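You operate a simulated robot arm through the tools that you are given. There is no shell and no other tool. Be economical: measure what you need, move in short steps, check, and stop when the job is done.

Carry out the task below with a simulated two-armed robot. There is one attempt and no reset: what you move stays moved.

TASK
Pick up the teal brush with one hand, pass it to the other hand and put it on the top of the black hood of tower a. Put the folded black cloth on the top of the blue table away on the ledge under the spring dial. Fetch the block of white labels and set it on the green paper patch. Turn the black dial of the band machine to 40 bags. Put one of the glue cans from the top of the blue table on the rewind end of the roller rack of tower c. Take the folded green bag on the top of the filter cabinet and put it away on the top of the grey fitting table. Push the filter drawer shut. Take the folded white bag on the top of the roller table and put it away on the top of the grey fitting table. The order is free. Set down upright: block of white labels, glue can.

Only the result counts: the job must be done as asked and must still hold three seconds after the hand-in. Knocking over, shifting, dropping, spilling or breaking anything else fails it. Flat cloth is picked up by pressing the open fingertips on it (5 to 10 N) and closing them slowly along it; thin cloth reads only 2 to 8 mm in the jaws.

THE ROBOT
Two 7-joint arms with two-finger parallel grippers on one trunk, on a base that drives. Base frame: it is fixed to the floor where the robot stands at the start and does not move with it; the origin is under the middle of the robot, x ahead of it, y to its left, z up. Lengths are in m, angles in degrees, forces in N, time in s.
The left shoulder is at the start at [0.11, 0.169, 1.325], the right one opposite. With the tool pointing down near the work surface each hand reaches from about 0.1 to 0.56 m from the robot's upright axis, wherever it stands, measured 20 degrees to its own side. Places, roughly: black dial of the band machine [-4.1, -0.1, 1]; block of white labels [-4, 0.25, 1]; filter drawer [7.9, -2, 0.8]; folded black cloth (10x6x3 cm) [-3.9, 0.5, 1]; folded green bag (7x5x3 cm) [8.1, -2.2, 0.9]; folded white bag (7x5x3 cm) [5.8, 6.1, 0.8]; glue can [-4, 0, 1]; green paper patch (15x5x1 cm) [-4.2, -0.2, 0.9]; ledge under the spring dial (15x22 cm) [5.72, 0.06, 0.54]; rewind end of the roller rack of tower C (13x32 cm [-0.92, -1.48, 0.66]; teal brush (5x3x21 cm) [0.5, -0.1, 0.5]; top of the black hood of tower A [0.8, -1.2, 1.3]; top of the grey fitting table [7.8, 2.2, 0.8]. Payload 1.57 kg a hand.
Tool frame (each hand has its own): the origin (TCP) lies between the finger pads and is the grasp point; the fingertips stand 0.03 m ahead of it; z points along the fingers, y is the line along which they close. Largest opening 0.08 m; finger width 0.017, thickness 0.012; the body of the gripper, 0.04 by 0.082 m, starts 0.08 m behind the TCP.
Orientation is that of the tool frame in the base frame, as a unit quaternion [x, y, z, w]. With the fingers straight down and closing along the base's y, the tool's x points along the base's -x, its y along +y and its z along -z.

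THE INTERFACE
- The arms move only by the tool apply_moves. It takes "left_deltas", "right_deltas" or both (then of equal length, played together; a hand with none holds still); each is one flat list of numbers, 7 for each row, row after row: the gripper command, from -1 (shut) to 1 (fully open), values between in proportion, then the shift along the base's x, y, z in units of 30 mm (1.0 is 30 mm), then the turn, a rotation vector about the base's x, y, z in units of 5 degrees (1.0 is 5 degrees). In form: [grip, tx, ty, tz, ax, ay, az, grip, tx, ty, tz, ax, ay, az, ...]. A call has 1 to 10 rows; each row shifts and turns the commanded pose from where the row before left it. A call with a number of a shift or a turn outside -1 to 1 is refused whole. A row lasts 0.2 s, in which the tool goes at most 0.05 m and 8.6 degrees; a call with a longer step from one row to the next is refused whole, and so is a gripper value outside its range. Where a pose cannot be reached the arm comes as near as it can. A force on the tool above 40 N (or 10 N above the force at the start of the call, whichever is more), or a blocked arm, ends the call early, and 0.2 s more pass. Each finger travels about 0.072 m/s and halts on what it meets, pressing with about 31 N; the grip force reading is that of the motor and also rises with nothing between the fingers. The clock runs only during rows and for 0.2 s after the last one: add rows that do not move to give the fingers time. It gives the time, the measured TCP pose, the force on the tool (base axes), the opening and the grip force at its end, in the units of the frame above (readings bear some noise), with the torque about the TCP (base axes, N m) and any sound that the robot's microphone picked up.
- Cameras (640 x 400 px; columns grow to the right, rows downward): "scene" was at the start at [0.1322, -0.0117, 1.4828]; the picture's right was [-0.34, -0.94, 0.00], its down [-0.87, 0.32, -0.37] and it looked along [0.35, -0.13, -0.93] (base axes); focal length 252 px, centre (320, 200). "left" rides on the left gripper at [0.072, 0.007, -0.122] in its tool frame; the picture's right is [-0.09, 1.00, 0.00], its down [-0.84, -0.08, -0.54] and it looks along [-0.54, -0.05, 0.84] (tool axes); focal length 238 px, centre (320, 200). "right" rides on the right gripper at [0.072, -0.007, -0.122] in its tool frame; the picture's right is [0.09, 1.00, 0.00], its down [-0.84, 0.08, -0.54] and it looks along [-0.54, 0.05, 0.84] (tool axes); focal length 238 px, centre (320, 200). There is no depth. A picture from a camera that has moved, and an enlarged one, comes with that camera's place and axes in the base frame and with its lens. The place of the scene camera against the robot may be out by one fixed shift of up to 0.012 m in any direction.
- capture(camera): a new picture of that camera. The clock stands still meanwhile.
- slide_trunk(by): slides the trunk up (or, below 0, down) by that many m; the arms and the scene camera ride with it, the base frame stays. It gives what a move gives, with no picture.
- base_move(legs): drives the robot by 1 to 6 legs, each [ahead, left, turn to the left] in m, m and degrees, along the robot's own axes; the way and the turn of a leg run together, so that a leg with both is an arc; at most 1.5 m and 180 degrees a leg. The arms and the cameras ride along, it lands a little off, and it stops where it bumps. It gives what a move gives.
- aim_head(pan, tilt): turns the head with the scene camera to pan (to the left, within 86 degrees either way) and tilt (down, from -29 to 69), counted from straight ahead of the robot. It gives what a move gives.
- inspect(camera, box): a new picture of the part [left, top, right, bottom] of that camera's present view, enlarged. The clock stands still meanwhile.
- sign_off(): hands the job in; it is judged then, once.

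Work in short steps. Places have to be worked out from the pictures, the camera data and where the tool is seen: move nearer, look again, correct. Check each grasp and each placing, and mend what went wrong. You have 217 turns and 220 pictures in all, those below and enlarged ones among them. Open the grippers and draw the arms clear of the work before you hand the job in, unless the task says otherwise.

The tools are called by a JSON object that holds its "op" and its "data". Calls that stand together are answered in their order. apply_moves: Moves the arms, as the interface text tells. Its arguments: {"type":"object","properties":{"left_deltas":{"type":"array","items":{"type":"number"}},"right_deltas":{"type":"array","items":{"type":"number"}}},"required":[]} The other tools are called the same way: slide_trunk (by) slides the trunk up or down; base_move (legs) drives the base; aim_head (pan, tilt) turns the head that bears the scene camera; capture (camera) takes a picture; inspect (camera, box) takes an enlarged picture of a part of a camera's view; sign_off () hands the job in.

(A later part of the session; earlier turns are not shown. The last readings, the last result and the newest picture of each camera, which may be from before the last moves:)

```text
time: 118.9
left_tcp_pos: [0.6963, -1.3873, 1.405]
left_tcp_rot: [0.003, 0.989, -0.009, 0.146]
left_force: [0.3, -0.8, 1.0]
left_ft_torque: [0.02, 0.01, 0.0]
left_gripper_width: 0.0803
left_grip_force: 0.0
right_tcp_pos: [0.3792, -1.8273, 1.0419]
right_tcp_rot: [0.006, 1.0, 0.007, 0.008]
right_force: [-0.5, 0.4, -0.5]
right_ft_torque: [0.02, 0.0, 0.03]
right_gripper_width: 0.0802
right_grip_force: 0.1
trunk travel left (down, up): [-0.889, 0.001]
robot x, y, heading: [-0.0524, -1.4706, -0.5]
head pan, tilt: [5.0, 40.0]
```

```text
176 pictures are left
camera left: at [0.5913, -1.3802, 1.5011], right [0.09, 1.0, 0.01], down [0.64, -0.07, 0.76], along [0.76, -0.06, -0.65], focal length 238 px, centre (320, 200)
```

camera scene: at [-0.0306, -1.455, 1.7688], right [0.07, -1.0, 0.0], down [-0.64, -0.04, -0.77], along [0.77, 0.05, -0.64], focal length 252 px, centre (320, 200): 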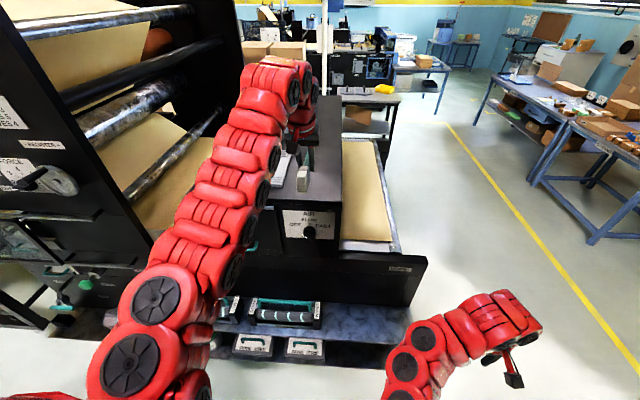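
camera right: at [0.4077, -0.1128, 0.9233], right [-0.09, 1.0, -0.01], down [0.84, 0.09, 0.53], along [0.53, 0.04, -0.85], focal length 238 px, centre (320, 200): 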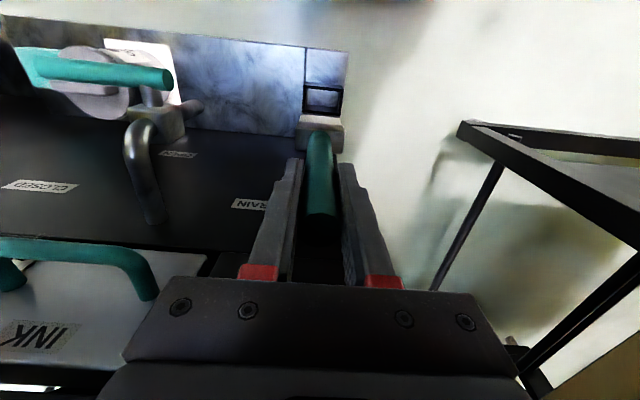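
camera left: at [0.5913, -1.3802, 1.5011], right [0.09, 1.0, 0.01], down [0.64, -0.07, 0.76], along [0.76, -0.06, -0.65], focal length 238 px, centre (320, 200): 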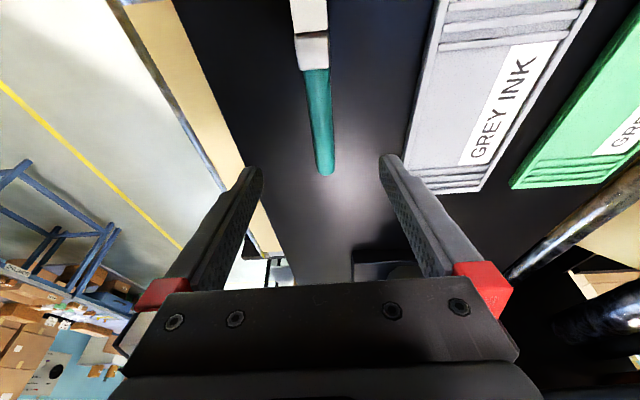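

Brush lies flat on the hood. Back off, bring the left arm down, and look toward the blue table.

{"op": "base_move", "data": {"legs": [[-0.3, 0.0, 0], [0, 0.7, 0]]}}

{"op": "apply_moves", "data": {"left_deltas": [1, 0, 0, -1, 0, 0, 0, 1, 0, 0, -1, 0, 0, 0, 1, 0, 0, -1, 0, 0, 0, 1, 0, 0, -1, 0, 0, 0, 1, -0.5, 0, -1, 0, 0, 0, 1, -0.5, 0, -1, 0, 0, 0, 1, -0.7, 0, -1, 0, 0, 0, 1, -0.7, 0, -1, 0, 0, 0, 1, -0.8, 0, -1, 0, 0, 0, 1, -0.8, 0, -1, 0, 0, 0]}}

{"op": "apply_moves", "data": {"left_deltas": [1, -0.5, 0, -1, 0, 1, 0, 1, -0.5, 0, -1, 0, 1, 0, 1, -0.5, 0, -1, 0, 1, 0, 1, -0.5, 0, -1, 0, 0.3, 0, 1, -0.5, 0, -0.5, 0, 0, 0, 1, -0.5, 0, 0, 0, 0, 0]}}

{"op": "base_move", "data": {"legs": [[0, 0, 150]]}}

{"op": "aim_head", "data": {"pan": 0, "tilt": 15}}

{"op": "capture", "data": {"camera": "scene"}}

```text
time: 124.4
left_tcp_pos: [0.4006, -0.6888, 1.4043]
left_tcp_rot: [0.002, 0.989, -0.008, 0.145]
left_force: [0.6, -0.1, 0.2]
left_ft_torque: [0.0, 0.01, 0.02]
left_gripper_width: 0.08
left_grip_force: 0.1
right_tcp_pos: [0.0831, -1.1278, 1.0395]
right_tcp_rot: [0.007, 1.0, 0.008, 0.007]
right_force: [0.1, -0.6, -0.7]
right_ft_torque: [0.0, 0.02, -0.02]
right_gripper_width: 0.0799
right_grip_force: 0.1
trunk travel left (down, up): [-0.889, 0.001]
robot x, y, heading: [-0.3475, -0.7691, -0.2]
head pan, tilt: [5.0, 40.0]
```

```text
time: 126.6
left_tcp_pos: [0.2765, -0.6858, 1.1061]
left_tcp_rot: [0.002, 0.99, -0.008, 0.144]
left_force: [0.3, 0.1, 0.0]
left_ft_torque: [0.01, 0.0, -0.02]
left_gripper_width: 0.08
left_grip_force: 0.1
right_tcp_pos: [0.0827, -1.1258, 1.0413]
right_tcp_rot: [0.006, 1.0, 0.007, 0.009]
right_force: [-0.9, -0.3, -0.5]
right_ft_torque: [0.01, -0.04, -0.03]
right_gripper_width: 0.0801
right_grip_force: 0.0
trunk travel left (down, up): [-0.889, 0.001]
robot x, y, heading: [-0.3468, -0.765, -0.1]
head pan, tilt: [5.0, 40.0]
```

```text
time: 128.0
left_tcp_pos: [0.1899, -0.6855, 0.9688]
left_tcp_rot: [0.001, 1.0, -0.01, 0.001]
left_force: [0.5, -0.3, -0.1]
left_ft_torque: [-0.01, 0.03, -0.01]
left_gripper_width: 0.0799
left_grip_force: 0.0
right_tcp_pos: [0.0842, -1.1257, 1.0394]
right_tcp_rot: [0.006, 1.0, 0.007, 0.008]
right_force: [-1.0, -0.1, 0.2]
right_ft_torque: [0.01, 0.02, 0.04]
right_gripper_width: 0.08
right_grip_force: 0.0
trunk travel left (down, up): [-0.889, 0.001]
robot x, y, heading: [-0.3497, -0.7702, -0.0]
head pan, tilt: [5.0, 40.0]
```

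```text
time: 134.6
left_tcp_pos: [-0.8611, -0.5834, 0.9695]
left_tcp_rot: [0.969, -0.247, 0.001, -0.009]
left_force: [0.0, 0.0, -0.6]
left_ft_torque: [0.0, 0.03, -0.01]
left_gripper_width: 0.08
left_grip_force: 0.1
right_tcp_pos: [-0.5571, -0.2469, 1.0394]
right_tcp_rot: [0.968, -0.252, -0.009, 0.004]
right_force: [0.5, 0.6, -0.5]
right_ft_torque: [0.0, -0.01, 0.0]
right_gripper_width: 0.0797
right_grip_force: 0.0
trunk travel left (down, up): [-0.889, 0.001]
robot x, y, heading: [-0.3501, -0.7685, 151.4]
head pan, tilt: [5.0, 40.0]
```

```text
time: 135.5
left_tcp_pos: [-0.8606, -0.5823, 0.9687]
left_tcp_rot: [0.969, -0.247, 0.001, -0.009]
left_force: [-0.4, 0.0, -0.2]
left_ft_torque: [0.04, -0.01, -0.01]
left_gripper_width: 0.0799
left_grip_force: 0.0
right_tcp_pos: [-0.5587, -0.2464, 1.0411]
right_tcp_rot: [0.968, -0.252, -0.01, 0.006]
right_force: [0.1, 0.2, -0.7]
right_ft_torque: [0.0, 0.02, 0.02]
right_gripper_width: 0.08
right_grip_force: 0.1
trunk travel left (down, up): [-0.889, 0.001]
robot x, y, heading: [-0.348, -0.7663, 151.4]
head pan, tilt: [0.0, 15.0]
```

```text
175 pictures are left
camera scene: at [-0.5024, -0.6768, 1.8079], right [0.48, 0.88, 0.0], down [0.23, -0.12, -0.97], along [-0.85, 0.46, -0.26], focal length 252 px, centre (320, 200)
```

scene: 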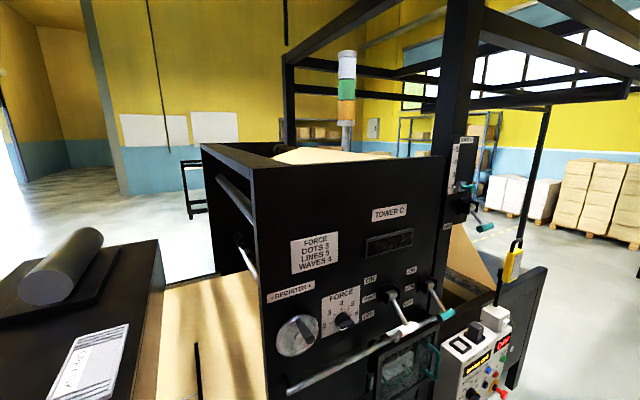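

Tower C is ahead. Look to both sides for a way to x=-4.

{"op": "aim_head", "data": {"pan": -55, "tilt": 20}}

{"op": "capture", "data": {"camera": "scene"}}

{"op": "aim_head", "data": {"pan": 60, "tilt": 20}}

{"op": "capture", "data": {"camera": "scene"}}

```text
time: 136.8
left_tcp_pos: [-0.8619, -0.5822, 0.9688]
left_tcp_rot: [0.969, -0.247, 0.0, -0.009]
left_force: [-0.5, 0.2, 0.5]
left_ft_torque: [0.03, 0.02, -0.01]
left_gripper_width: 0.0799
left_grip_force: 0.1
right_tcp_pos: [-0.5583, -0.247, 1.0391]
right_tcp_rot: [0.968, -0.252, -0.009, 0.006]
right_force: [-0.5, -0.3, 0.0]
right_ft_torque: [-0.04, 0.0, 0.06]
right_gripper_width: 0.0799
right_grip_force: 0.0
trunk travel left (down, up): [-0.889, 0.001]
robot x, y, heading: [-0.3481, -0.7692, 151.2]
head pan, tilt: [-55.0, 20.0]
```

```text
174 pictures are left
camera scene: at [-0.4308, -0.629, 1.7999], right [0.99, 0.11, 0.0], down [0.04, -0.34, -0.94], along [-0.1, 0.93, -0.34], focal length 252 px, centre (320, 200)
```

scene: 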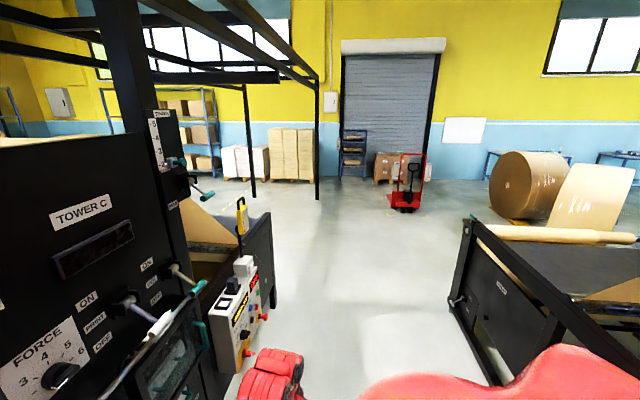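

```text
time: 138.7
left_tcp_pos: [-0.8609, -0.5828, 0.9686]
left_tcp_rot: [0.969, -0.246, 0.0, -0.009]
left_force: [-0.4, 0.7, 0.2]
left_ft_torque: [0.03, 0.01, 0.0]
left_gripper_width: 0.0801
left_grip_force: 0.0
right_tcp_pos: [-0.5578, -0.2463, 1.0402]
right_tcp_rot: [0.968, -0.253, -0.008, 0.005]
right_force: [0.0, -0.3, -0.2]
right_ft_torque: [-0.01, 0.03, -0.01]
right_gripper_width: 0.0801
right_grip_force: 0.1
trunk travel left (down, up): [-0.889, 0.001]
robot x, y, heading: [-0.3512, -0.7625, 151.3]
head pan, tilt: [60.0, 20.0]
```

```text
173 pictures are left
camera scene: at [-0.5, -0.7699, 1.7999], right [-0.52, 0.85, 0.0], down [0.29, 0.18, -0.94], along [-0.8, -0.49, -0.34], focal length 252 px, centre (320, 200)
```

scene: 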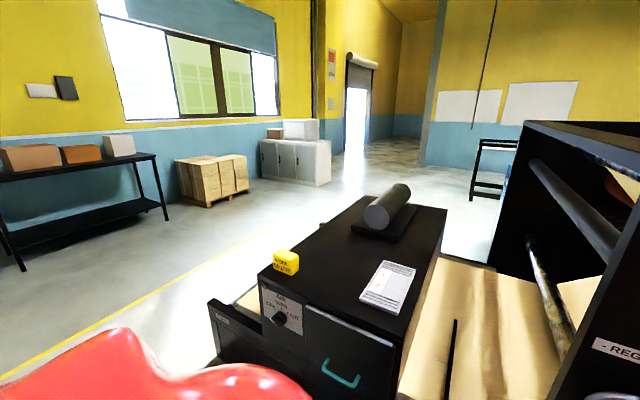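

The way round is by -y. I turn to face -y in the aisle, drive down and then look toward -x.

{"op": "base_move", "data": {"legs": [[-0.12, 0, 0], [0, 0, 118.6], [1.4, 0, 0]]}}

{"op": "aim_head", "data": {"pan": -70, "tilt": 15}}

{"op": "capture", "data": {"camera": "scene"}}

```text
time: 151.4
left_tcp_pos: [-0.2307, -2.7775, 0.9688]
left_tcp_rot: [0.719, 0.695, -0.007, -0.005]
left_force: [0.4, 1.1, 0.4]
left_ft_torque: [0.01, 0.0, 0.02]
left_gripper_width: 0.0799
left_grip_force: 0.0
right_tcp_pos: [-0.6674, -2.656, 1.0402]
right_tcp_rot: [0.723, 0.69, -0.001, 0.01]
right_force: [-0.2, 0.6, 0.5]
right_ft_torque: [0.0, -0.02, 0.01]
right_gripper_width: 0.08
right_grip_force: 0.1
trunk travel left (down, up): [-0.889, 0.001]
robot x, y, heading: [-0.293, -2.2375, -92.1]
head pan, tilt: [60.0, 20.0]
```

```text
time: 153.6
left_tcp_pos: [-0.2312, -2.7775, 0.9697]
left_tcp_rot: [0.72, 0.694, -0.007, -0.005]
left_force: [0.2, -0.3, -0.5]
left_ft_torque: [-0.02, 0.01, 0.02]
left_gripper_width: 0.0798
left_grip_force: 0.1
right_tcp_pos: [-0.6665, -2.658, 1.0397]
right_tcp_rot: [0.723, 0.691, -0.001, 0.01]
right_force: [0.1, 0.0, 0.4]
right_ft_torque: [0.0, -0.02, 0.01]
right_gripper_width: 0.0801
right_grip_force: 0.1
trunk travel left (down, up): [-0.889, 0.001]
robot x, y, heading: [-0.2914, -2.2337, -92.3]
head pan, tilt: [-70.0, 15.0]
```

```text
172 pictures are left
camera scene: at [-0.3872, -2.3378, 1.808], right [-0.31, 0.95, 0.0], down [0.25, 0.08, -0.97], along [-0.92, -0.3, -0.26], focal length 252 px, centre (320, 200)
```

scene: 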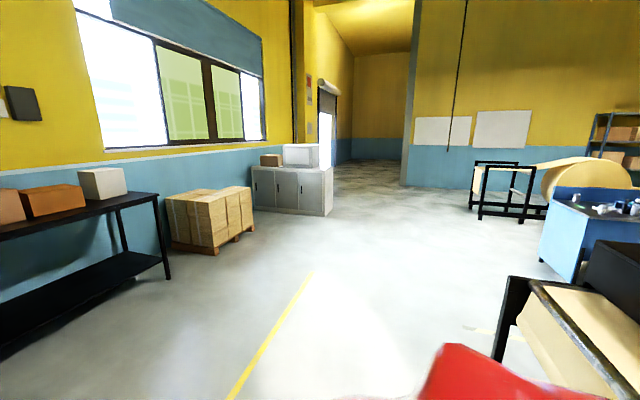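

The blue table is visible to the right rear. Turn to face -x and drive along y≈-2.3.

{"op": "base_move", "data": {"legs": [[0, 0.0, -88], [1.5, 0.1, 0], [1.3, 0, 0]]}}

{"op": "aim_head", "data": {"pan": -50, "tilt": 20}}

{"op": "capture", "data": {"camera": "scene"}}

```text
refused: leg 2 is longer than a leg can be; nothing moved
```

```text
time: 154.4
left_tcp_pos: [-0.2305, -2.7774, 0.9687]
left_tcp_rot: [0.719, 0.695, -0.007, -0.005]
left_force: [0.4, 0.1, 0.2]
left_ft_torque: [-0.05, 0.01, 0.01]
left_gripper_width: 0.0797
left_grip_force: 0.2
right_tcp_pos: [-0.6679, -2.6582, 1.0409]
right_tcp_rot: [0.723, 0.691, 0.0, 0.009]
right_force: [0.5, 0.4, -0.2]
right_ft_torque: [0.03, 0.0, 0.0]
right_gripper_width: 0.08
right_grip_force: 0.1
trunk travel left (down, up): [-0.889, 0.001]
robot x, y, heading: [-0.2951, -2.2375, -92.1]
head pan, tilt: [-50.0, 20.0]
```

```text
171 pictures are left
camera scene: at [-0.3719, -2.3662, 1.7999], right [-0.61, 0.79, 0.0], down [0.27, 0.21, -0.94], along [-0.74, -0.58, -0.34], focal length 252 px, centre (320, 200)
```

scene: 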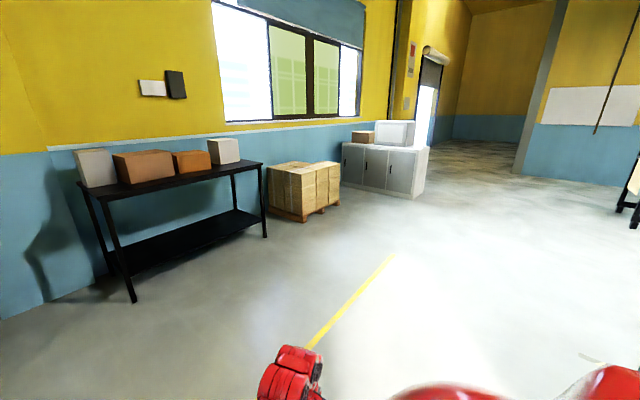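

Retry with legs within limits.

{"op": "base_move", "data": {"legs": [[0, 0.0, -88], [1.45, 0.0, 0], [1.4, 0, 0]]}}

{"op": "aim_head", "data": {"pan": -50, "tilt": 20}}

{"op": "capture", "data": {"camera": "scene"}}

```text
time: 171.9
left_tcp_pos: [-3.6841, -2.4258, 0.9705]
left_tcp_rot: [1.0, 0.027, -0.002, -0.009]
left_force: [0.6, 0.2, -0.6]
left_ft_torque: [0.02, 0.03, 0.01]
left_gripper_width: 0.0798
left_grip_force: 0.0
right_tcp_pos: [-3.6017, -1.9817, 1.0398]
right_tcp_rot: [1.0, 0.022, -0.007, 0.007]
right_force: [0.2, 0.2, 0.3]
right_ft_torque: [-0.01, 0.01, 0.0]
right_gripper_width: 0.0802
right_grip_force: 0.1
trunk travel left (down, up): [-0.889, 0.001]
robot x, y, heading: [-3.152, -2.3154, -176.9]
head pan, tilt: [-50.0, 20.0]
```

```text
time: 172.5
left_tcp_pos: [-3.6834, -2.4267, 0.9695]
left_tcp_rot: [1.0, 0.027, -0.003, -0.008]
left_force: [-0.6, -0.3, 0.5]
left_ft_torque: [0.02, 0.0, 0.0]
left_gripper_width: 0.08
left_grip_force: 0.0
right_tcp_pos: [-3.6031, -1.9805, 1.0403]
right_tcp_rot: [1.0, 0.023, -0.007, 0.007]
right_force: [0.4, 0.8, -0.1]
right_ft_torque: [-0.01, 0.02, 0.0]
right_gripper_width: 0.08
right_grip_force: 0.1
trunk travel left (down, up): [-0.889, 0.001]
robot x, y, heading: [-3.1489, -2.3119, -177.2]
head pan, tilt: [-50.0, 20.0]
```

```text
170 pictures are left
camera scene: at [-3.2957, -2.2434, 1.7999], right [0.73, 0.68, 0.0], down [0.23, -0.25, -0.94], along [-0.64, 0.69, -0.34], focal length 252 px, centre (320, 200)
```

scene: 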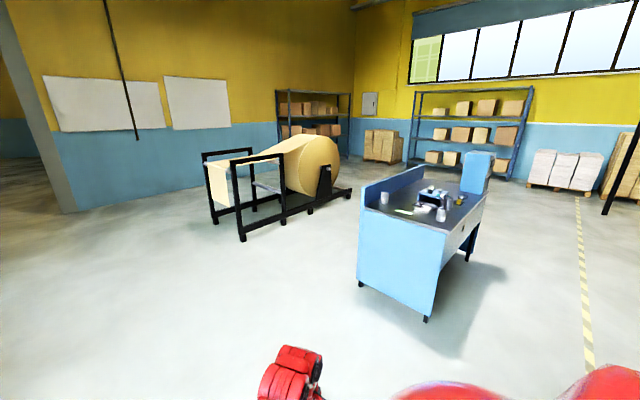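

Table front faces +x (x≈-3.755, y -0.37…0.9). Strafe along to stand in front of it.

{"op": "base_move", "data": {"legs": [[-0.05, -1.2, -2.8], [0, -1.2, 0]]}}

{"op": "aim_head", "data": {"pan": 0, "tilt": 40}}

{"op": "capture", "data": {"camera": "scene"}}

```text
time: 184.2
left_tcp_pos: [-3.6529, -0.0143, 0.9688]
left_tcp_rot: [1.0, -0.003, -0.002, -0.009]
left_force: [0.9, -0.1, -0.5]
left_ft_torque: [-0.02, 0.01, -0.03]
left_gripper_width: 0.0802
left_grip_force: 0.0
right_tcp_pos: [-3.5452, 0.4262, 1.0398]
right_tcp_rot: [1.0, -0.009, -0.007, 0.006]
right_force: [-0.4, -0.9, -0.7]
right_ft_torque: [0.04, -0.01, 0.03]
right_gripper_width: 0.0803
right_grip_force: 0.0
trunk travel left (down, up): [-0.889, 0.001]
robot x, y, heading: [-3.1144, 0.0624, 179.5]
head pan, tilt: [-50.0, 20.0]
```

```text
time: 185.3
left_tcp_pos: [-3.6535, -0.014, 0.969]
left_tcp_rot: [1.0, -0.004, -0.002, -0.01]
left_force: [0.1, 0.4, 0.4]
left_ft_torque: [-0.02, 0.0, 0.01]
left_gripper_width: 0.0801
left_grip_force: 0.0
right_tcp_pos: [-3.5449, 0.4259, 1.0408]
right_tcp_rot: [1.0, -0.01, -0.006, 0.006]
right_force: [-0.9, -1.0, 0.1]
right_ft_torque: [0.0, -0.01, -0.02]
right_gripper_width: 0.0799
right_grip_force: 0.0
trunk travel left (down, up): [-0.889, 0.001]
robot x, y, heading: [-3.1147, 0.0671, 179.5]
head pan, tilt: [0.0, 40.0]
```

```text
169 pictures are left
camera scene: at [-3.2808, 0.0746, 1.7685], right [0.01, 1.0, 0.0], down [0.64, -0.01, -0.77], along [-0.77, 0.01, -0.64], focal length 252 px, centre (320, 200)
```

scene: 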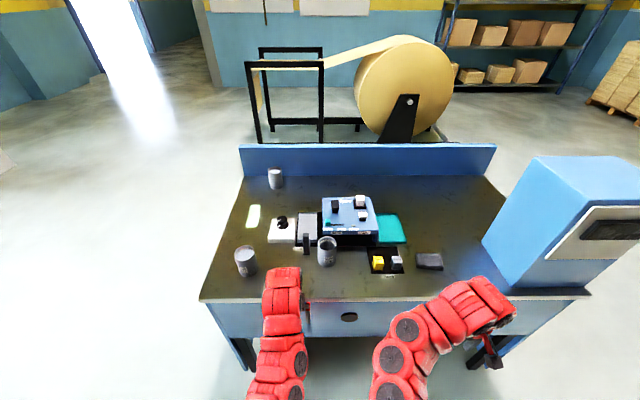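

Zoom in on the table top.

{"op": "inspect", "data": {"camera": "scene", "box": [220, 150, 460, 300]}}

```text
2.67 times, centred on (340, 225) of scene
camera zoom: at [-3.2808, 0.0746, 1.7685], right [0.01, 1.0, 0.0], down [0.64, -0.01, -0.77], along [-0.77, 0.01, -0.64], focal length 672 px, centre (267, 133)
```

zoom: 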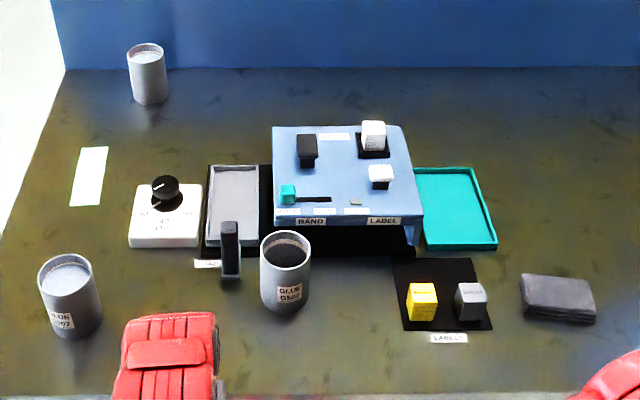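

Several candidates for "white labels". I raise the left hand over the table edge for a close look.

{"op": "apply_moves", "data": {"left_deltas": [1, 0, 0, 1, 0, 0, 0, 1, -0.5, 0, 1, 0, 0, 0, 1, -0.5, 0, 1, 0, 0, 0, 1, -0.8, 0, 1, 0, 0, 0, 1, -0.8, 0, 1, 0, 0, 0, 1, -0.8, 0.5, 1, 0, 0, 0, 1, -0.8, 0.8, 1, 0, 0, 0, 1, 0, 1, 0, 0, 0, 0]}}

{"op": "capture", "data": {"camera": "left"}}

```text
time: 187.1
left_tcp_pos: [-3.7832, 0.0568, 1.1772]
left_tcp_rot: [1.0, -0.003, -0.003, -0.009]
left_force: [-0.3, 0.5, -0.2]
left_ft_torque: [0.02, -0.01, -0.01]
left_gripper_width: 0.0801
left_grip_force: 0.1
left hand out of reach, approached as far as the arm can: row 5
right_tcp_pos: [-3.5443, 0.4256, 1.0394]
right_tcp_rot: [1.0, -0.008, -0.007, 0.007]
right_force: [-0.6, -0.4, 0.8]
right_ft_torque: [0.02, -0.02, 0.0]
right_gripper_width: 0.0797
right_grip_force: 0.1
trunk travel left (down, up): [-0.889, 0.001]
robot x, y, heading: [-3.1176, 0.0652, 179.8]
head pan, tilt: [0.0, 40.0]
```

```text
167 pictures are left
camera left: at [-3.7119, 0.0464, 1.2991], right [-0.1, -1.0, -0.02], down [-0.83, 0.07, 0.55], along [-0.54, 0.07, -0.84], focal length 238 px, centre (320, 200)
```

left: 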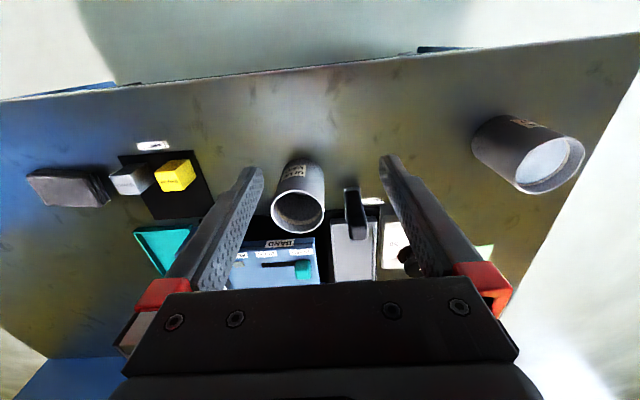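

{"op": "inspect", "data": {"camera": "scene", "box": [310, 185, 420, 275]}}

{"op": "inspect", "data": {"camera": "left", "box": [20, 130, 230, 220]}}

```text
4.44 times, centred on (365, 230) of scene
camera zoom: at [-3.2807, 0.0753, 1.7684], right [0.01, 1.0, 0.0], down [0.64, -0.01, -0.77], along [-0.77, 0.01, -0.64], focal length 1120 px, centre (120, 67)
```

zoom: 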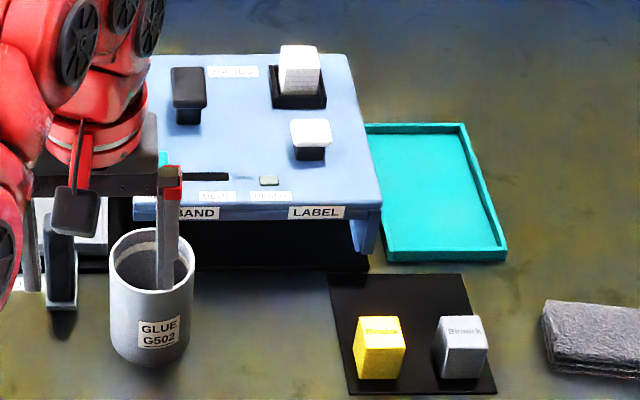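

```text
3.05 times, centred on (125, 175) of left
camera zoom: at [-3.7119, 0.0464, 1.2991], right [-0.1, -1.0, -0.02], down [-0.83, 0.07, 0.55], along [-0.54, 0.07, -0.84], focal length 726 px, centre (914, 276)
```

zoom: 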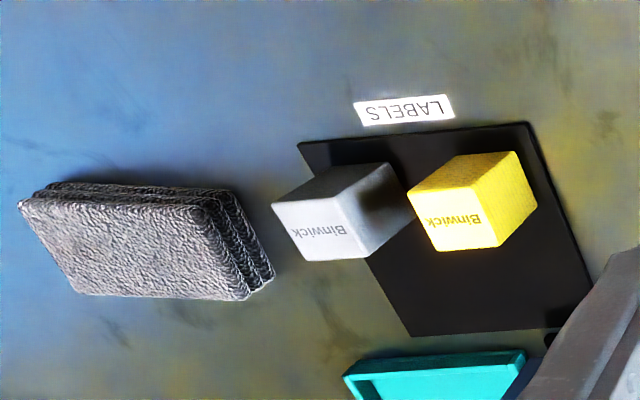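

Two unclear candidates; bring the right hand over the right-hand side for a closer look at both.

{"op": "apply_moves", "data": {"right_deltas": [1, -1, -0.3, 0.7, 0, 0, 0, 1, -1, -0.3, 0.7, 0, 0, 0, 1, -1, -0.3, 0.7, 0, 0, 0, 1, -1, -0.3, 0.7, 0, 0, 0, 1, -1, -0.3, 0.7, 0, 0, 0, 1, -1, -0.3, 0.7, 0, 0, 0, 1, -1, -0.3, 0.5, 0, 0, 0, 1, -1, -0.3, 0.5, 0, 0, 0, 1, -1, -0.3, 0.5, 0, 0, 0, 1, -0.5, -0.3, 0.5, 0, 0, 0]}}

{"op": "capture", "data": {"camera": "right"}}

```text
time: 189.3
left_tcp_pos: [-3.7829, 0.0563, 1.178]
left_tcp_rot: [1.0, -0.004, -0.002, -0.009]
left_force: [0.4, 0.3, 0.9]
left_ft_torque: [0.0, 0.02, 0.02]
left_gripper_width: 0.08
left_grip_force: 0.0
right_tcp_pos: [-3.6205, 0.4428, 1.0771]
right_tcp_rot: [1.0, -0.009, -0.007, 0.006]
right_force: [-0.6, 0.6, 0.3]
right_ft_torque: [0.01, 0.01, 0.02]
right_gripper_width: 0.0799
right_grip_force: 0.1
right hand out of reach, approached as far as the arm can: row 2, 3, 4, 5, 6, 7, 8, 9, 10
trunk travel left (down, up): [-0.889, 0.001]
robot x, y, heading: [-3.1109, 0.0664, 179.4]
head pan, tilt: [0.0, 40.0]
```

```text
164 pictures are left
camera right: at [-3.5457, 0.4487, 1.1968], right [0.07, -1.0, 0.01], down [-0.83, -0.06, 0.56], along [-0.55, -0.05, -0.83], focal length 238 px, centre (320, 200)
```

right: 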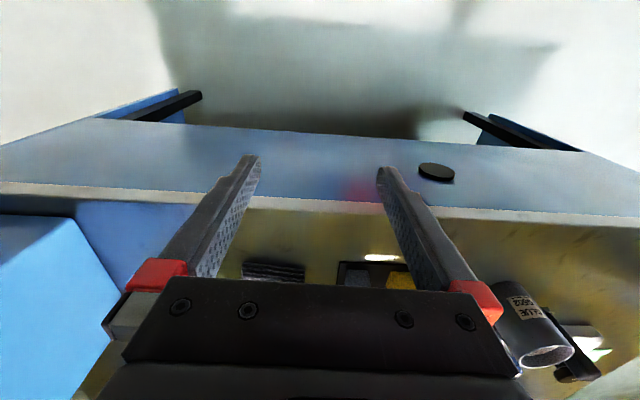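

Drive ahead 0.25 (hands are above the table items) and look with the head.

{"op": "base_move", "data": {"legs": [[0.25, 0, 0]]}}

{"op": "aim_head", "data": {"pan": -12, "tilt": 50}}

{"op": "capture", "data": {"camera": "right"}}

{"op": "capture", "data": {"camera": "scene"}}

```text
time: 191.2
left_tcp_pos: [-4.0286, 0.0563, 1.1776]
left_tcp_rot: [1.0, -0.002, -0.001, -0.009]
left_force: [0.6, 0.4, 0.5]
left_ft_torque: [0.02, -0.01, 0.03]
left_gripper_width: 0.08
left_grip_force: 0.0
right_tcp_pos: [-3.8663, 0.4427, 1.0763]
right_tcp_rot: [1.0, -0.007, -0.009, 0.006]
right_force: [0.6, 0.0, -0.3]
right_ft_torque: [0.01, 0.0, 0.04]
right_gripper_width: 0.0798
right_grip_force: 0.1
trunk travel left (down, up): [-0.889, 0.001]
robot x, y, heading: [-3.3642, 0.0672, 179.5]
head pan, tilt: [0.0, 40.0]
```

```text
time: 191.9
left_tcp_pos: [-4.0315, 0.0557, 1.1766]
left_tcp_rot: [1.0, -0.001, -0.001, -0.009]
left_force: [0.3, 0.0, 0.2]
left_ft_torque: [0.02, 0.0, -0.01]
left_gripper_width: 0.0802
left_grip_force: 0.1
right_tcp_pos: [-3.8684, 0.4437, 1.0762]
right_tcp_rot: [1.0, -0.008, -0.009, 0.005]
right_force: [-0.2, -0.3, 0.1]
right_ft_torque: [-0.01, -0.03, 0.0]
right_gripper_width: 0.08
right_grip_force: 0.1
trunk travel left (down, up): [-0.889, 0.001]
robot x, y, heading: [-3.3607, 0.0669, 179.5]
head pan, tilt: [-12.0, 50.0]
```

```text
163 pictures are left
camera right: at [-3.7945, 0.4497, 1.1965], right [0.08, -1.0, 0.01], down [-0.83, -0.06, 0.56], along [-0.55, -0.05, -0.83], focal length 238 px, centre (320, 200)
```

right: 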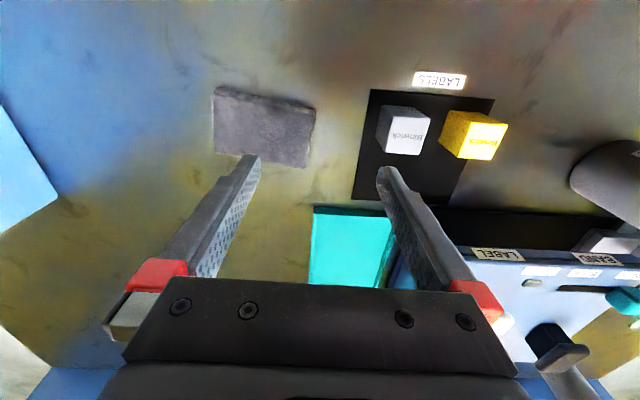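

```text
162 pictures are left
camera scene: at [-3.5194, 0.0919, 1.7542], right [0.21, 0.98, 0.0], down [0.75, -0.16, -0.64], along [-0.63, 0.14, -0.77], focal length 252 px, centre (320, 200)
```

scene: 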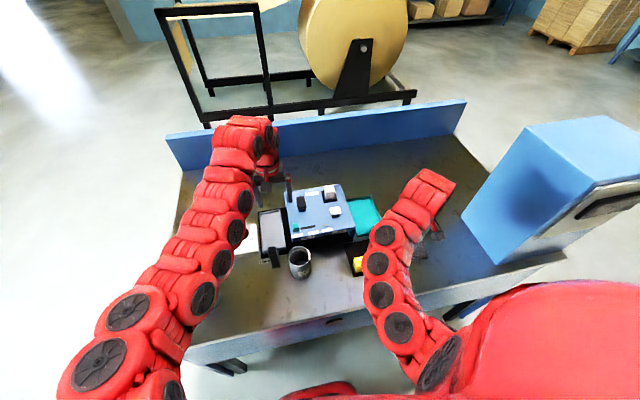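

{"op": "inspect", "data": {"camera": "scene", "box": [280, 170, 360, 230]}}

{"op": "inspect", "data": {"camera": "right", "box": [340, 60, 520, 210]}}

```text
6.67 times, centred on (320, 200) of scene
camera zoom: at [-3.5194, 0.0919, 1.7542], right [0.21, 0.98, 0.0], down [0.75, -0.16, -0.64], along [-0.63, 0.14, -0.77], focal length 1679 px, centre (320, 200)
```

zoom: 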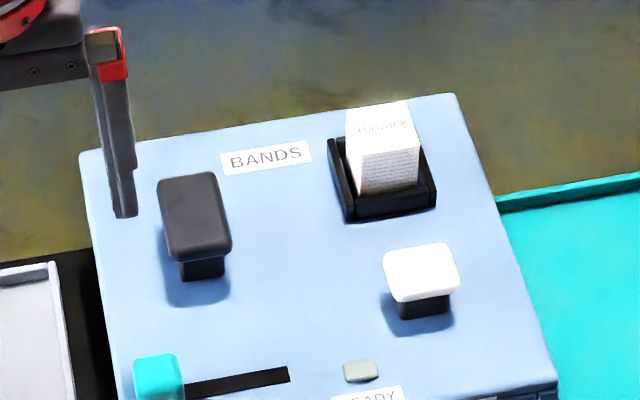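

```text
2.67 times, centred on (430, 135) of right
camera zoom: at [-3.7945, 0.4497, 1.1965], right [0.08, -1.0, 0.01], down [-0.83, -0.06, 0.56], along [-0.55, -0.05, -0.83], focal length 636 px, centre (27, 373)
```

zoom: 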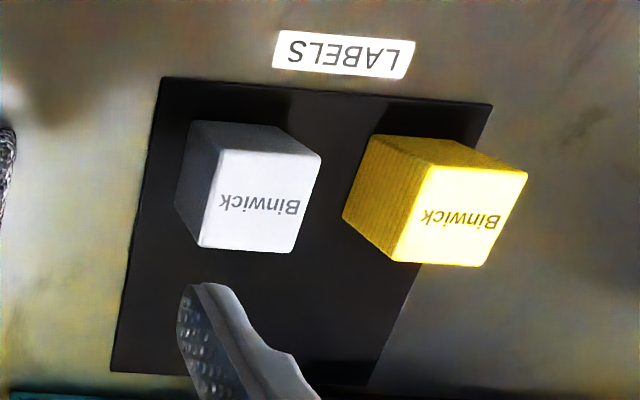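

The clearly white Binwick block sits in the black holder on the machine at ≈(-4.08,0.25,1.10) — matching the given place; the mat ones are yellow and grey. Extend the right hand forward toward it.

{"op": "apply_moves", "data": {"right_deltas": [1, -1, 0, 0, 0, 0, 0, 1, -1, 0, 0, 0, 0, 0, 1, -1, 0, 0.3, 0, 0, 0, 1, -1, 0, 0.5, 0, 0, 0, 1, -1, 0, 0.8, 0, 0, 0, 1, -1, -0.5, 1, 0, 0, 0, 1, 0, -0.5, 1, 0, 0, 0, 1, 0, -0.5, 1, 0, 0, 0, 1, 0, -0.5, 1, 0, 0, 0]}}

{"op": "capture", "data": {"camera": "right"}}

```text
time: 193.9
left_tcp_pos: [-4.029, 0.0558, 1.1786]
left_tcp_rot: [1.0, -0.002, -0.001, -0.009]
left_force: [-0.5, 0.2, -0.6]
left_ft_torque: [0.02, -0.01, -0.02]
left_gripper_width: 0.0801
left_grip_force: 0.1
right_tcp_pos: [-4.0463, 0.3805, 1.2444]
right_tcp_rot: [1.0, -0.008, -0.009, 0.005]
right_force: [0.2, 0.2, -0.1]
right_ft_torque: [0.0, 0.0, 0.01]
right_gripper_width: 0.08
right_grip_force: 0.1
trunk travel left (down, up): [-0.889, 0.001]
robot x, y, heading: [-3.3603, 0.0652, 179.5]
head pan, tilt: [-12.0, 50.0]
```

```text
159 pictures are left
camera right: at [-3.9723, 0.3866, 1.3647], right [0.08, -1.0, 0.01], down [-0.83, -0.06, 0.56], along [-0.55, -0.05, -0.83], focal length 238 px, centre (320, 200)
```

right: 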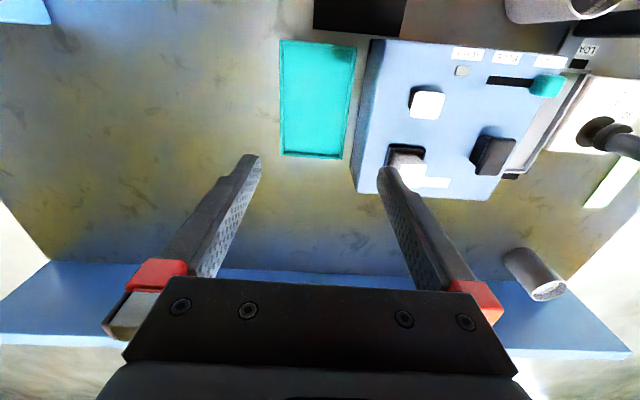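

Move the right hand above the block; left hand shifts away toward the dial side.

{"op": "apply_moves", "data": {"right_deltas": [1, -0.3, -0.8, -0.2, 0, 0, 0, 1, -0.3, -0.8, -0.2, 0, 0, 0, 1, -0.3, -0.8, -0.2, 0, 0, 0, 1, -0.3, -0.8, -0.2, 0, 0, 0, 1, 0, -0.8, 0, 0, 0, 0], "left_deltas": [1, 0, -1, 0, 0, 0, 0, 1, 0, -1, 0, 0, 0, 0, 1, 0, -1, 0, 0, 0, 0, 1, 0, -1, 0, 0, 0, 0, 1, 0, -1, 0, 0, 0, 0]}}

{"op": "capture", "data": {"camera": "right"}}

{"op": "capture", "data": {"camera": "left"}}

```text
time: 195.1
left_tcp_pos: [-4.0305, -0.0946, 1.178]
left_tcp_rot: [1.0, -0.002, -0.002, -0.01]
left_force: [0.3, -1.1, 0.0]
left_ft_torque: [-0.01, 0.0, 0.0]
left_gripper_width: 0.0798
left_grip_force: 0.1
right_tcp_pos: [-4.0851, 0.2599, 1.2194]
right_tcp_rot: [1.0, -0.008, -0.007, 0.004]
right_force: [-0.1, 0.1, 0.2]
right_ft_torque: [0.01, 0.0, -0.04]
right_gripper_width: 0.0803
right_grip_force: 0.0
trunk travel left (down, up): [-0.889, 0.001]
robot x, y, heading: [-3.361, 0.0657, 179.6]
head pan, tilt: [-12.0, 50.0]
```

```text
158 pictures are left
camera right: at [-4.01, 0.2665, 1.3408], right [0.08, -1.0, 0.01], down [-0.83, -0.06, 0.55], along [-0.55, -0.05, -0.83], focal length 238 px, centre (320, 200)
```

right: 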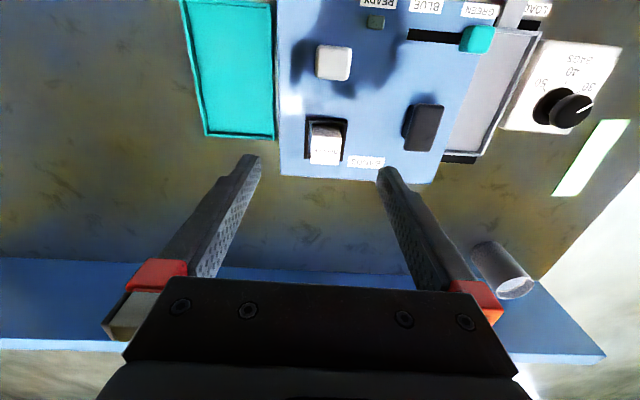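

```text
157 pictures are left
camera left: at [-3.9595, -0.1059, 1.2995], right [-0.1, -1.0, -0.02], down [-0.83, 0.07, 0.55], along [-0.54, 0.07, -0.84], focal length 238 px, centre (320, 200)
```

left: 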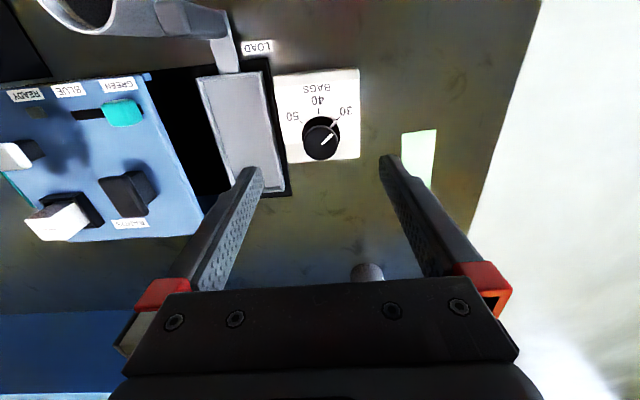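

Dial points at 30 now; 40 is mid. Zoom the block in the right view to set the grasp.

{"op": "inspect", "data": {"camera": "right", "box": [270, 90, 390, 190]}}

{"op": "inspect", "data": {"camera": "left", "box": [0, 150, 170, 270]}}

{"op": "inspect", "data": {"camera": "left", "box": [260, 60, 450, 200]}}

```text
4.00 times, centred on (330, 140) of right
camera zoom: at [-4.01, 0.2665, 1.3408], right [0.08, -1.0, 0.01], down [-0.83, -0.06, 0.55], along [-0.55, -0.05, -0.83], focal length 953 px, centre (280, 440)
```

zoom: 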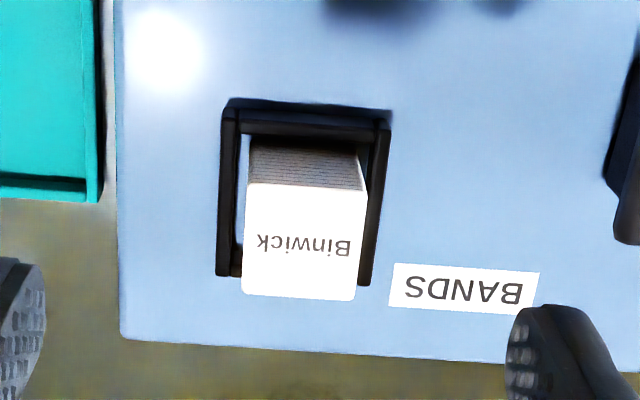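

```text
3.33 times, centred on (85, 210) of left
camera zoom: at [-3.9595, -0.1059, 1.2995], right [-0.1, -1.0, -0.02], down [-0.83, 0.07, 0.55], along [-0.54, 0.07, -0.84], focal length 794 px, centre (1103, 167)
```

zoom: 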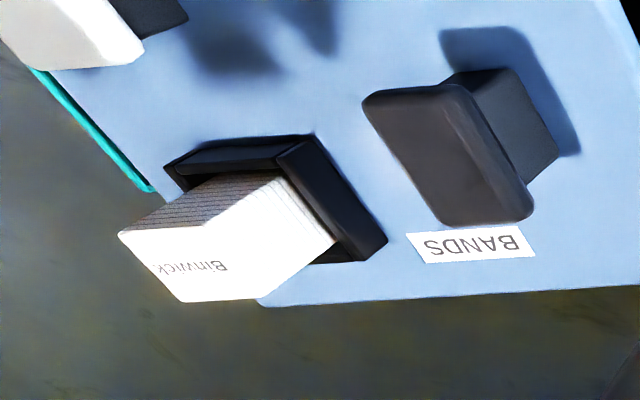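

```text
2.86 times, centred on (355, 130) of left
camera zoom: at [-3.9595, -0.1059, 1.2995], right [-0.1, -1.0, -0.02], down [-0.83, 0.07, 0.55], along [-0.54, 0.07, -0.84], focal length 681 px, centre (220, 400)
```

zoom: 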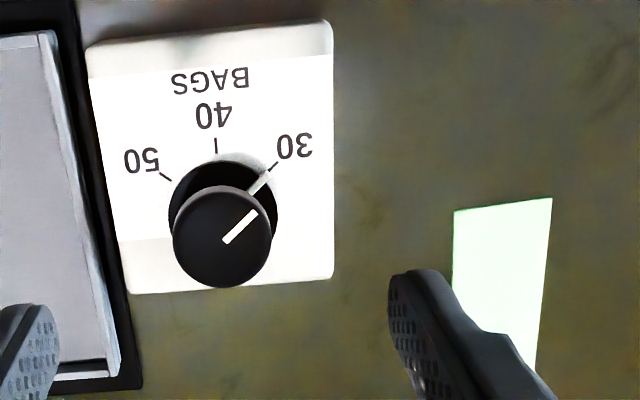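

Block top centre is (-4.112,0.250,1.082), ~3.7 cm wide, standing ~5 cm above the holder rim. Descend around it with a partly opened gripper.

{"op": "apply_moves", "data": {"right_deltas": [0.5, -0.3, -0.11, -0.6, 0, 0, 0, 0.5, -0.3, -0.11, -0.6, 0, 0, 0, 0.5, -0.3, -0.11, -0.6, 0, 0, 0, 0.5, 0, 0, -0.6, 0, 0, 0]}}

{"op": "capture", "data": {"camera": "right"}}

```text
time: 196.1
left_tcp_pos: [-4.031, -0.094, 1.1778]
left_tcp_rot: [1.0, -0.002, -0.002, -0.009]
left_force: [0.3, 0.5, 0.9]
left_ft_torque: [0.01, -0.01, 0.0]
left_gripper_width: 0.0801
left_grip_force: 0.1
right_tcp_pos: [-4.0934, 0.2568, 1.1742]
right_tcp_rot: [1.0, -0.008, -0.008, 0.006]
right_force: [-1.2, 1.1, -0.1]
right_ft_torque: [0.03, 0.01, 0.0]
right_gripper_width: 0.0601
right_grip_force: 0.1
right hand out of reach, approached as far as the arm can: row 2, 3
trunk travel left (down, up): [-0.889, 0.001]
robot x, y, heading: [-3.3614, 0.0683, 179.9]
head pan, tilt: [-12.0, 50.0]
```

```text
153 pictures are left
camera right: at [-4.0193, 0.2639, 1.2953], right [0.08, -1.0, 0.01], down [-0.83, -0.06, 0.56], along [-0.55, -0.05, -0.83], focal length 238 px, centre (320, 200)
```

right: 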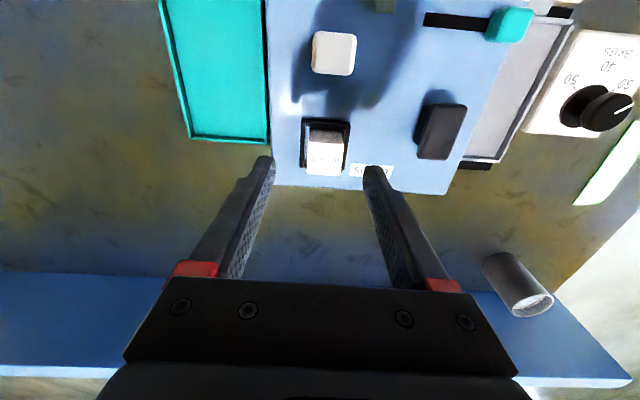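

At full stretch. Drive 2 cm closer and lower using the trunk.

{"op": "base_move", "data": {"legs": [[0.03, 0, 0]]}}

{"op": "slide_trunk", "data": {"by": -0.06}}

{"op": "capture", "data": {"camera": "right"}}

```text
time: 196.9
left_tcp_pos: [-4.0551, -0.0936, 1.1816]
left_tcp_rot: [1.0, -0.002, -0.004, -0.009]
left_force: [0.0, -0.3, 0.6]
left_ft_torque: [-0.03, 0.05, -0.01]
left_gripper_width: 0.08
left_grip_force: 0.0
right_tcp_pos: [-4.1164, 0.2579, 1.1806]
right_tcp_rot: [1.0, -0.007, -0.011, 0.006]
right_force: [0.4, 0.2, 0.7]
right_ft_torque: [0.0, 0.07, 0.01]
right_gripper_width: 0.0603
right_grip_force: 0.0
trunk travel left (down, up): [-0.889, 0.001]
robot x, y, heading: [-3.3943, 0.0696, 179.6]
head pan, tilt: [-12.0, 50.0]
```

```text
time: 197.9
left_tcp_pos: [-4.0605, -0.093, 1.1176]
left_tcp_rot: [1.0, -0.002, -0.002, -0.009]
left_force: [0.7, 0.1, -0.4]
left_ft_torque: [-0.01, 0.02, 0.01]
left_gripper_width: 0.0799
left_grip_force: 0.1
right_tcp_pos: [-4.122, 0.2589, 1.1153]
right_tcp_rot: [1.0, -0.007, -0.008, 0.006]
right_force: [0.5, 0.3, 0.5]
right_ft_torque: [0.01, 0.03, 0.05]
right_gripper_width: 0.0601
right_grip_force: 0.1
trunk travel left (down, up): [-0.829, 0.061]
robot x, y, heading: [-3.3924, 0.0678, 179.5]
head pan, tilt: [-12.0, 50.0]
```

```text
152 pictures are left
camera right: at [-4.048, 0.2648, 1.2363], right [0.08, -1.0, 0.01], down [-0.83, -0.06, 0.56], along [-0.55, -0.05, -0.83], focal length 238 px, centre (320, 200)
```

right: 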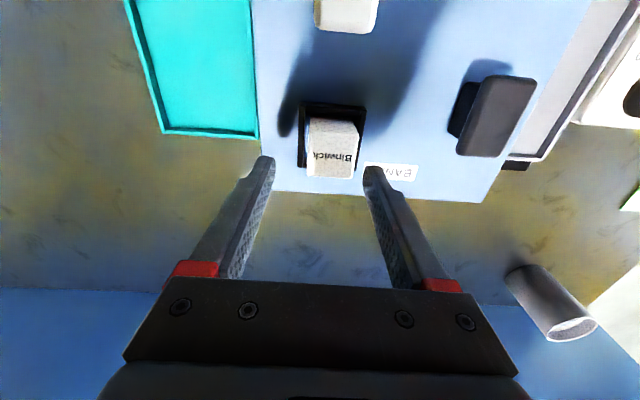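

Correct y by -1 cm, x by +1 cm and lower to z≈1.062, then close.

{"op": "apply_moves", "data": {"right_deltas": [0.5, 0.35, -0.32, 0, 0, 0, 0, 0.5, 0, 0, -0.6, 0, 0, 0, 0.5, 0, 0, -0.6, 0, 0, 0, 0.5, 0, 0, -0.55, 0, 0, 0, 0.5, 0, 0, 0, 0, 0, 0]}}

{"op": "capture", "data": {"camera": "right"}}

```text
time: 199.1
left_tcp_pos: [-4.0576, -0.0961, 1.1205]
left_tcp_rot: [1.0, -0.002, -0.003, -0.008]
left_force: [-0.1, 0.2, 0.2]
left_ft_torque: [0.02, 0.06, 0.02]
left_gripper_width: 0.0802
left_grip_force: 0.0
right_tcp_pos: [-4.1115, 0.2483, 1.0684]
right_tcp_rot: [1.0, -0.009, -0.013, 0.005]
right_force: [-7.4, 3.0, 31.5]
right_ft_torque: [1.13, -0.02, 0.27]
right_gripper_width: 0.0611
right_grip_force: 0.0
trunk travel left (down, up): [-0.829, 0.061]
robot x, y, heading: [-3.3885, 0.0657, 179.2]
head pan, tilt: [-12.0, 50.0]
```

```text
151 pictures are left
camera right: at [-4.0358, 0.2541, 1.187], right [0.08, -1.0, 0.01], down [-0.82, -0.06, 0.56], along [-0.56, -0.05, -0.83], focal length 238 px, centre (320, 200)
```

right: 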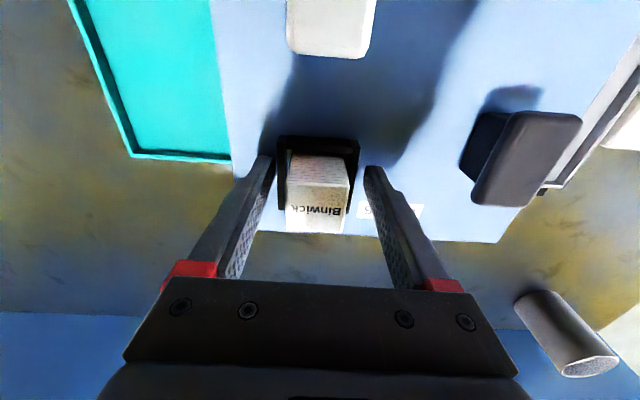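

A finger touches the holder rim. Rise 8 mm and close.

{"op": "apply_moves", "data": {"right_deltas": [0.5, 0, 0, 0.3, 0, 0, 0, 0, 0, 0, 0, 0, 0, 0, -1, 0, 0, 0, 0, 0, 0, -1, 0, 0, 0, 0, 0, 0, -1, 0, 0, 0, 0, 0, 0, -1, 0, 0, 0, 0, 0, 0]}}

{"op": "capture", "data": {"camera": "right"}}

```text
time: 200.5
left_tcp_pos: [-4.0625, -0.0905, 1.117]
left_tcp_rot: [1.0, -0.002, -0.001, -0.007]
left_force: [-0.6, 0.0, 0.5]
left_ft_torque: [-0.03, 0.03, 0.01]
left_gripper_width: 0.0803
left_grip_force: 0.1
right_tcp_pos: [-4.1118, 0.2509, 1.0677]
right_tcp_rot: [1.0, -0.008, -0.003, 0.006]
right_force: [13.6, 8.9, -34.4]
right_ft_torque: [0.81, -0.26, 0.48]
right_gripper_width: 0.052
right_grip_force: 45.2
trunk travel left (down, up): [-0.829, 0.061]
robot x, y, heading: [-3.3901, 0.067, 179.7]
head pan, tilt: [-12.0, 50.0]
```

```text
150 pictures are left
camera right: at [-4.0387, 0.2571, 1.1885], right [0.08, -1.0, 0.01], down [-0.83, -0.06, 0.55], along [-0.55, -0.05, -0.84], focal length 238 px, centre (320, 200)
```

right: 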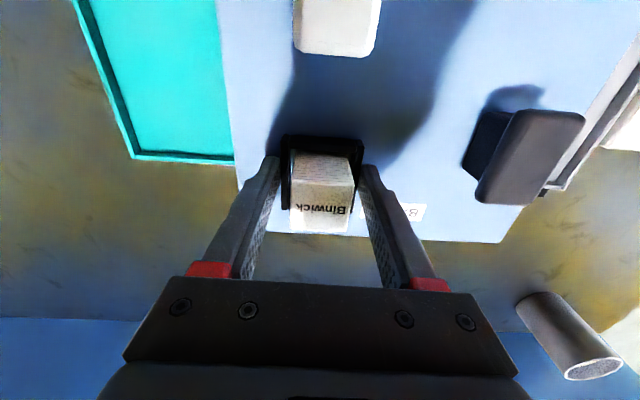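

The fingers closed on the holder rim, not the block. Open at once and rise 2.5 cm.

{"op": "apply_moves", "data": {"right_deltas": [0.5, 0, 0, 0, 0, 0, 0, 0.5, 0, 0, 0, 0, 0, 0, 0.5, 0, 0, 0.4, 0, 0, 0, 0.5, 0, 0, 0.4, 0, 0, 0]}}

{"op": "inspect", "data": {"camera": "right", "box": [220, 90, 420, 240]}}

```text
time: 201.5
left_tcp_pos: [-4.0613, -0.0939, 1.1173]
left_tcp_rot: [1.0, -0.002, -0.001, -0.009]
left_force: [0.7, 0.9, -0.5]
left_ft_torque: [0.03, -0.01, -0.01]
left_gripper_width: 0.0801
left_grip_force: 0.0
right_tcp_pos: [-4.1135, 0.2483, 1.0957]
right_tcp_rot: [1.0, -0.007, -0.008, 0.005]
right_force: [-0.5, -0.9, -0.1]
right_ft_torque: [0.02, 0.03, 0.01]
right_gripper_width: 0.06
right_grip_force: 0.1
trunk travel left (down, up): [-0.829, 0.061]
robot x, y, heading: [-3.3904, 0.0639, 179.8]
head pan, tilt: [-12.0, 50.0]
```

```text
2.67 times, centred on (320, 165) of right
camera zoom: at [-4.0382, 0.2549, 1.2158], right [0.08, -1.0, 0.01], down [-0.83, -0.06, 0.56], along [-0.55, -0.05, -0.83], focal length 636 px, centre (320, 293)
```

zoom: 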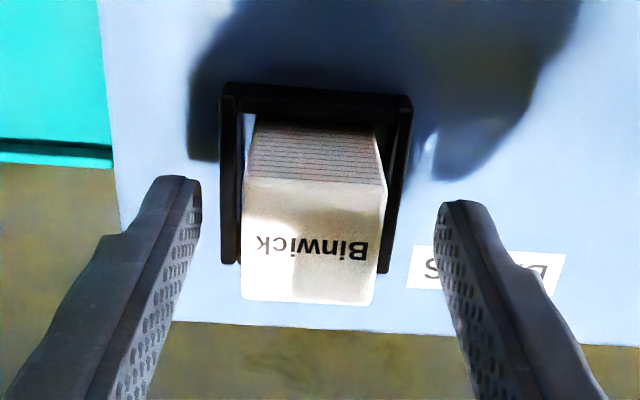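

Rim is at z≈1.043, block top 1.082. Lower to TCP z≈1.081 (tips above rim) and close on the block.

{"op": "apply_moves", "data": {"right_deltas": [0.5, 0, 0.05, -0.25, 0, 0, 0, 0.5, 0, 0, -0.22, 0, 0, 0, -0.3, 0, 0, 0, 0, 0, 0, -1, 0, 0, 0, 0, 0, 0, -1, 0, 0, 0, 0, 0, 0, -1, 0, 0, 0, 0, 0, 0, -1, 0, 0, 0, 0, 0, 0]}}

{"op": "inspect", "data": {"camera": "right", "box": [220, 90, 420, 240]}}

```text
time: 203.1
left_tcp_pos: [-4.0605, -0.095, 1.1173]
left_tcp_rot: [1.0, -0.002, -0.002, -0.009]
left_force: [-0.8, 0.0, -0.6]
left_ft_torque: [-0.01, 0.0, 0.0]
left_gripper_width: 0.08
left_grip_force: 0.0
right_tcp_pos: [-4.1113, 0.249, 1.0817]
right_tcp_rot: [1.0, -0.008, -0.007, 0.005]
right_force: [0.2, 0.5, 1.5]
right_ft_torque: [0.02, 0.02, -0.03]
right_gripper_width: 0.033
right_grip_force: 30.8
trunk travel left (down, up): [-0.829, 0.061]
robot x, y, heading: [-3.3921, 0.0667, 179.6]
head pan, tilt: [-12.0, 50.0]
```

```text
2.67 times, centred on (320, 165) of right
camera zoom: at [-4.0379, 0.2561, 1.2022], right [0.08, -1.0, 0.01], down [-0.83, -0.06, 0.56], along [-0.55, -0.05, -0.83], focal length 636 px, centre (320, 293)
```

zoom: 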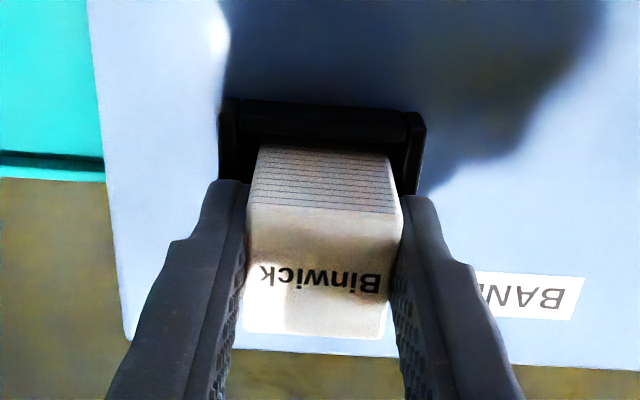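

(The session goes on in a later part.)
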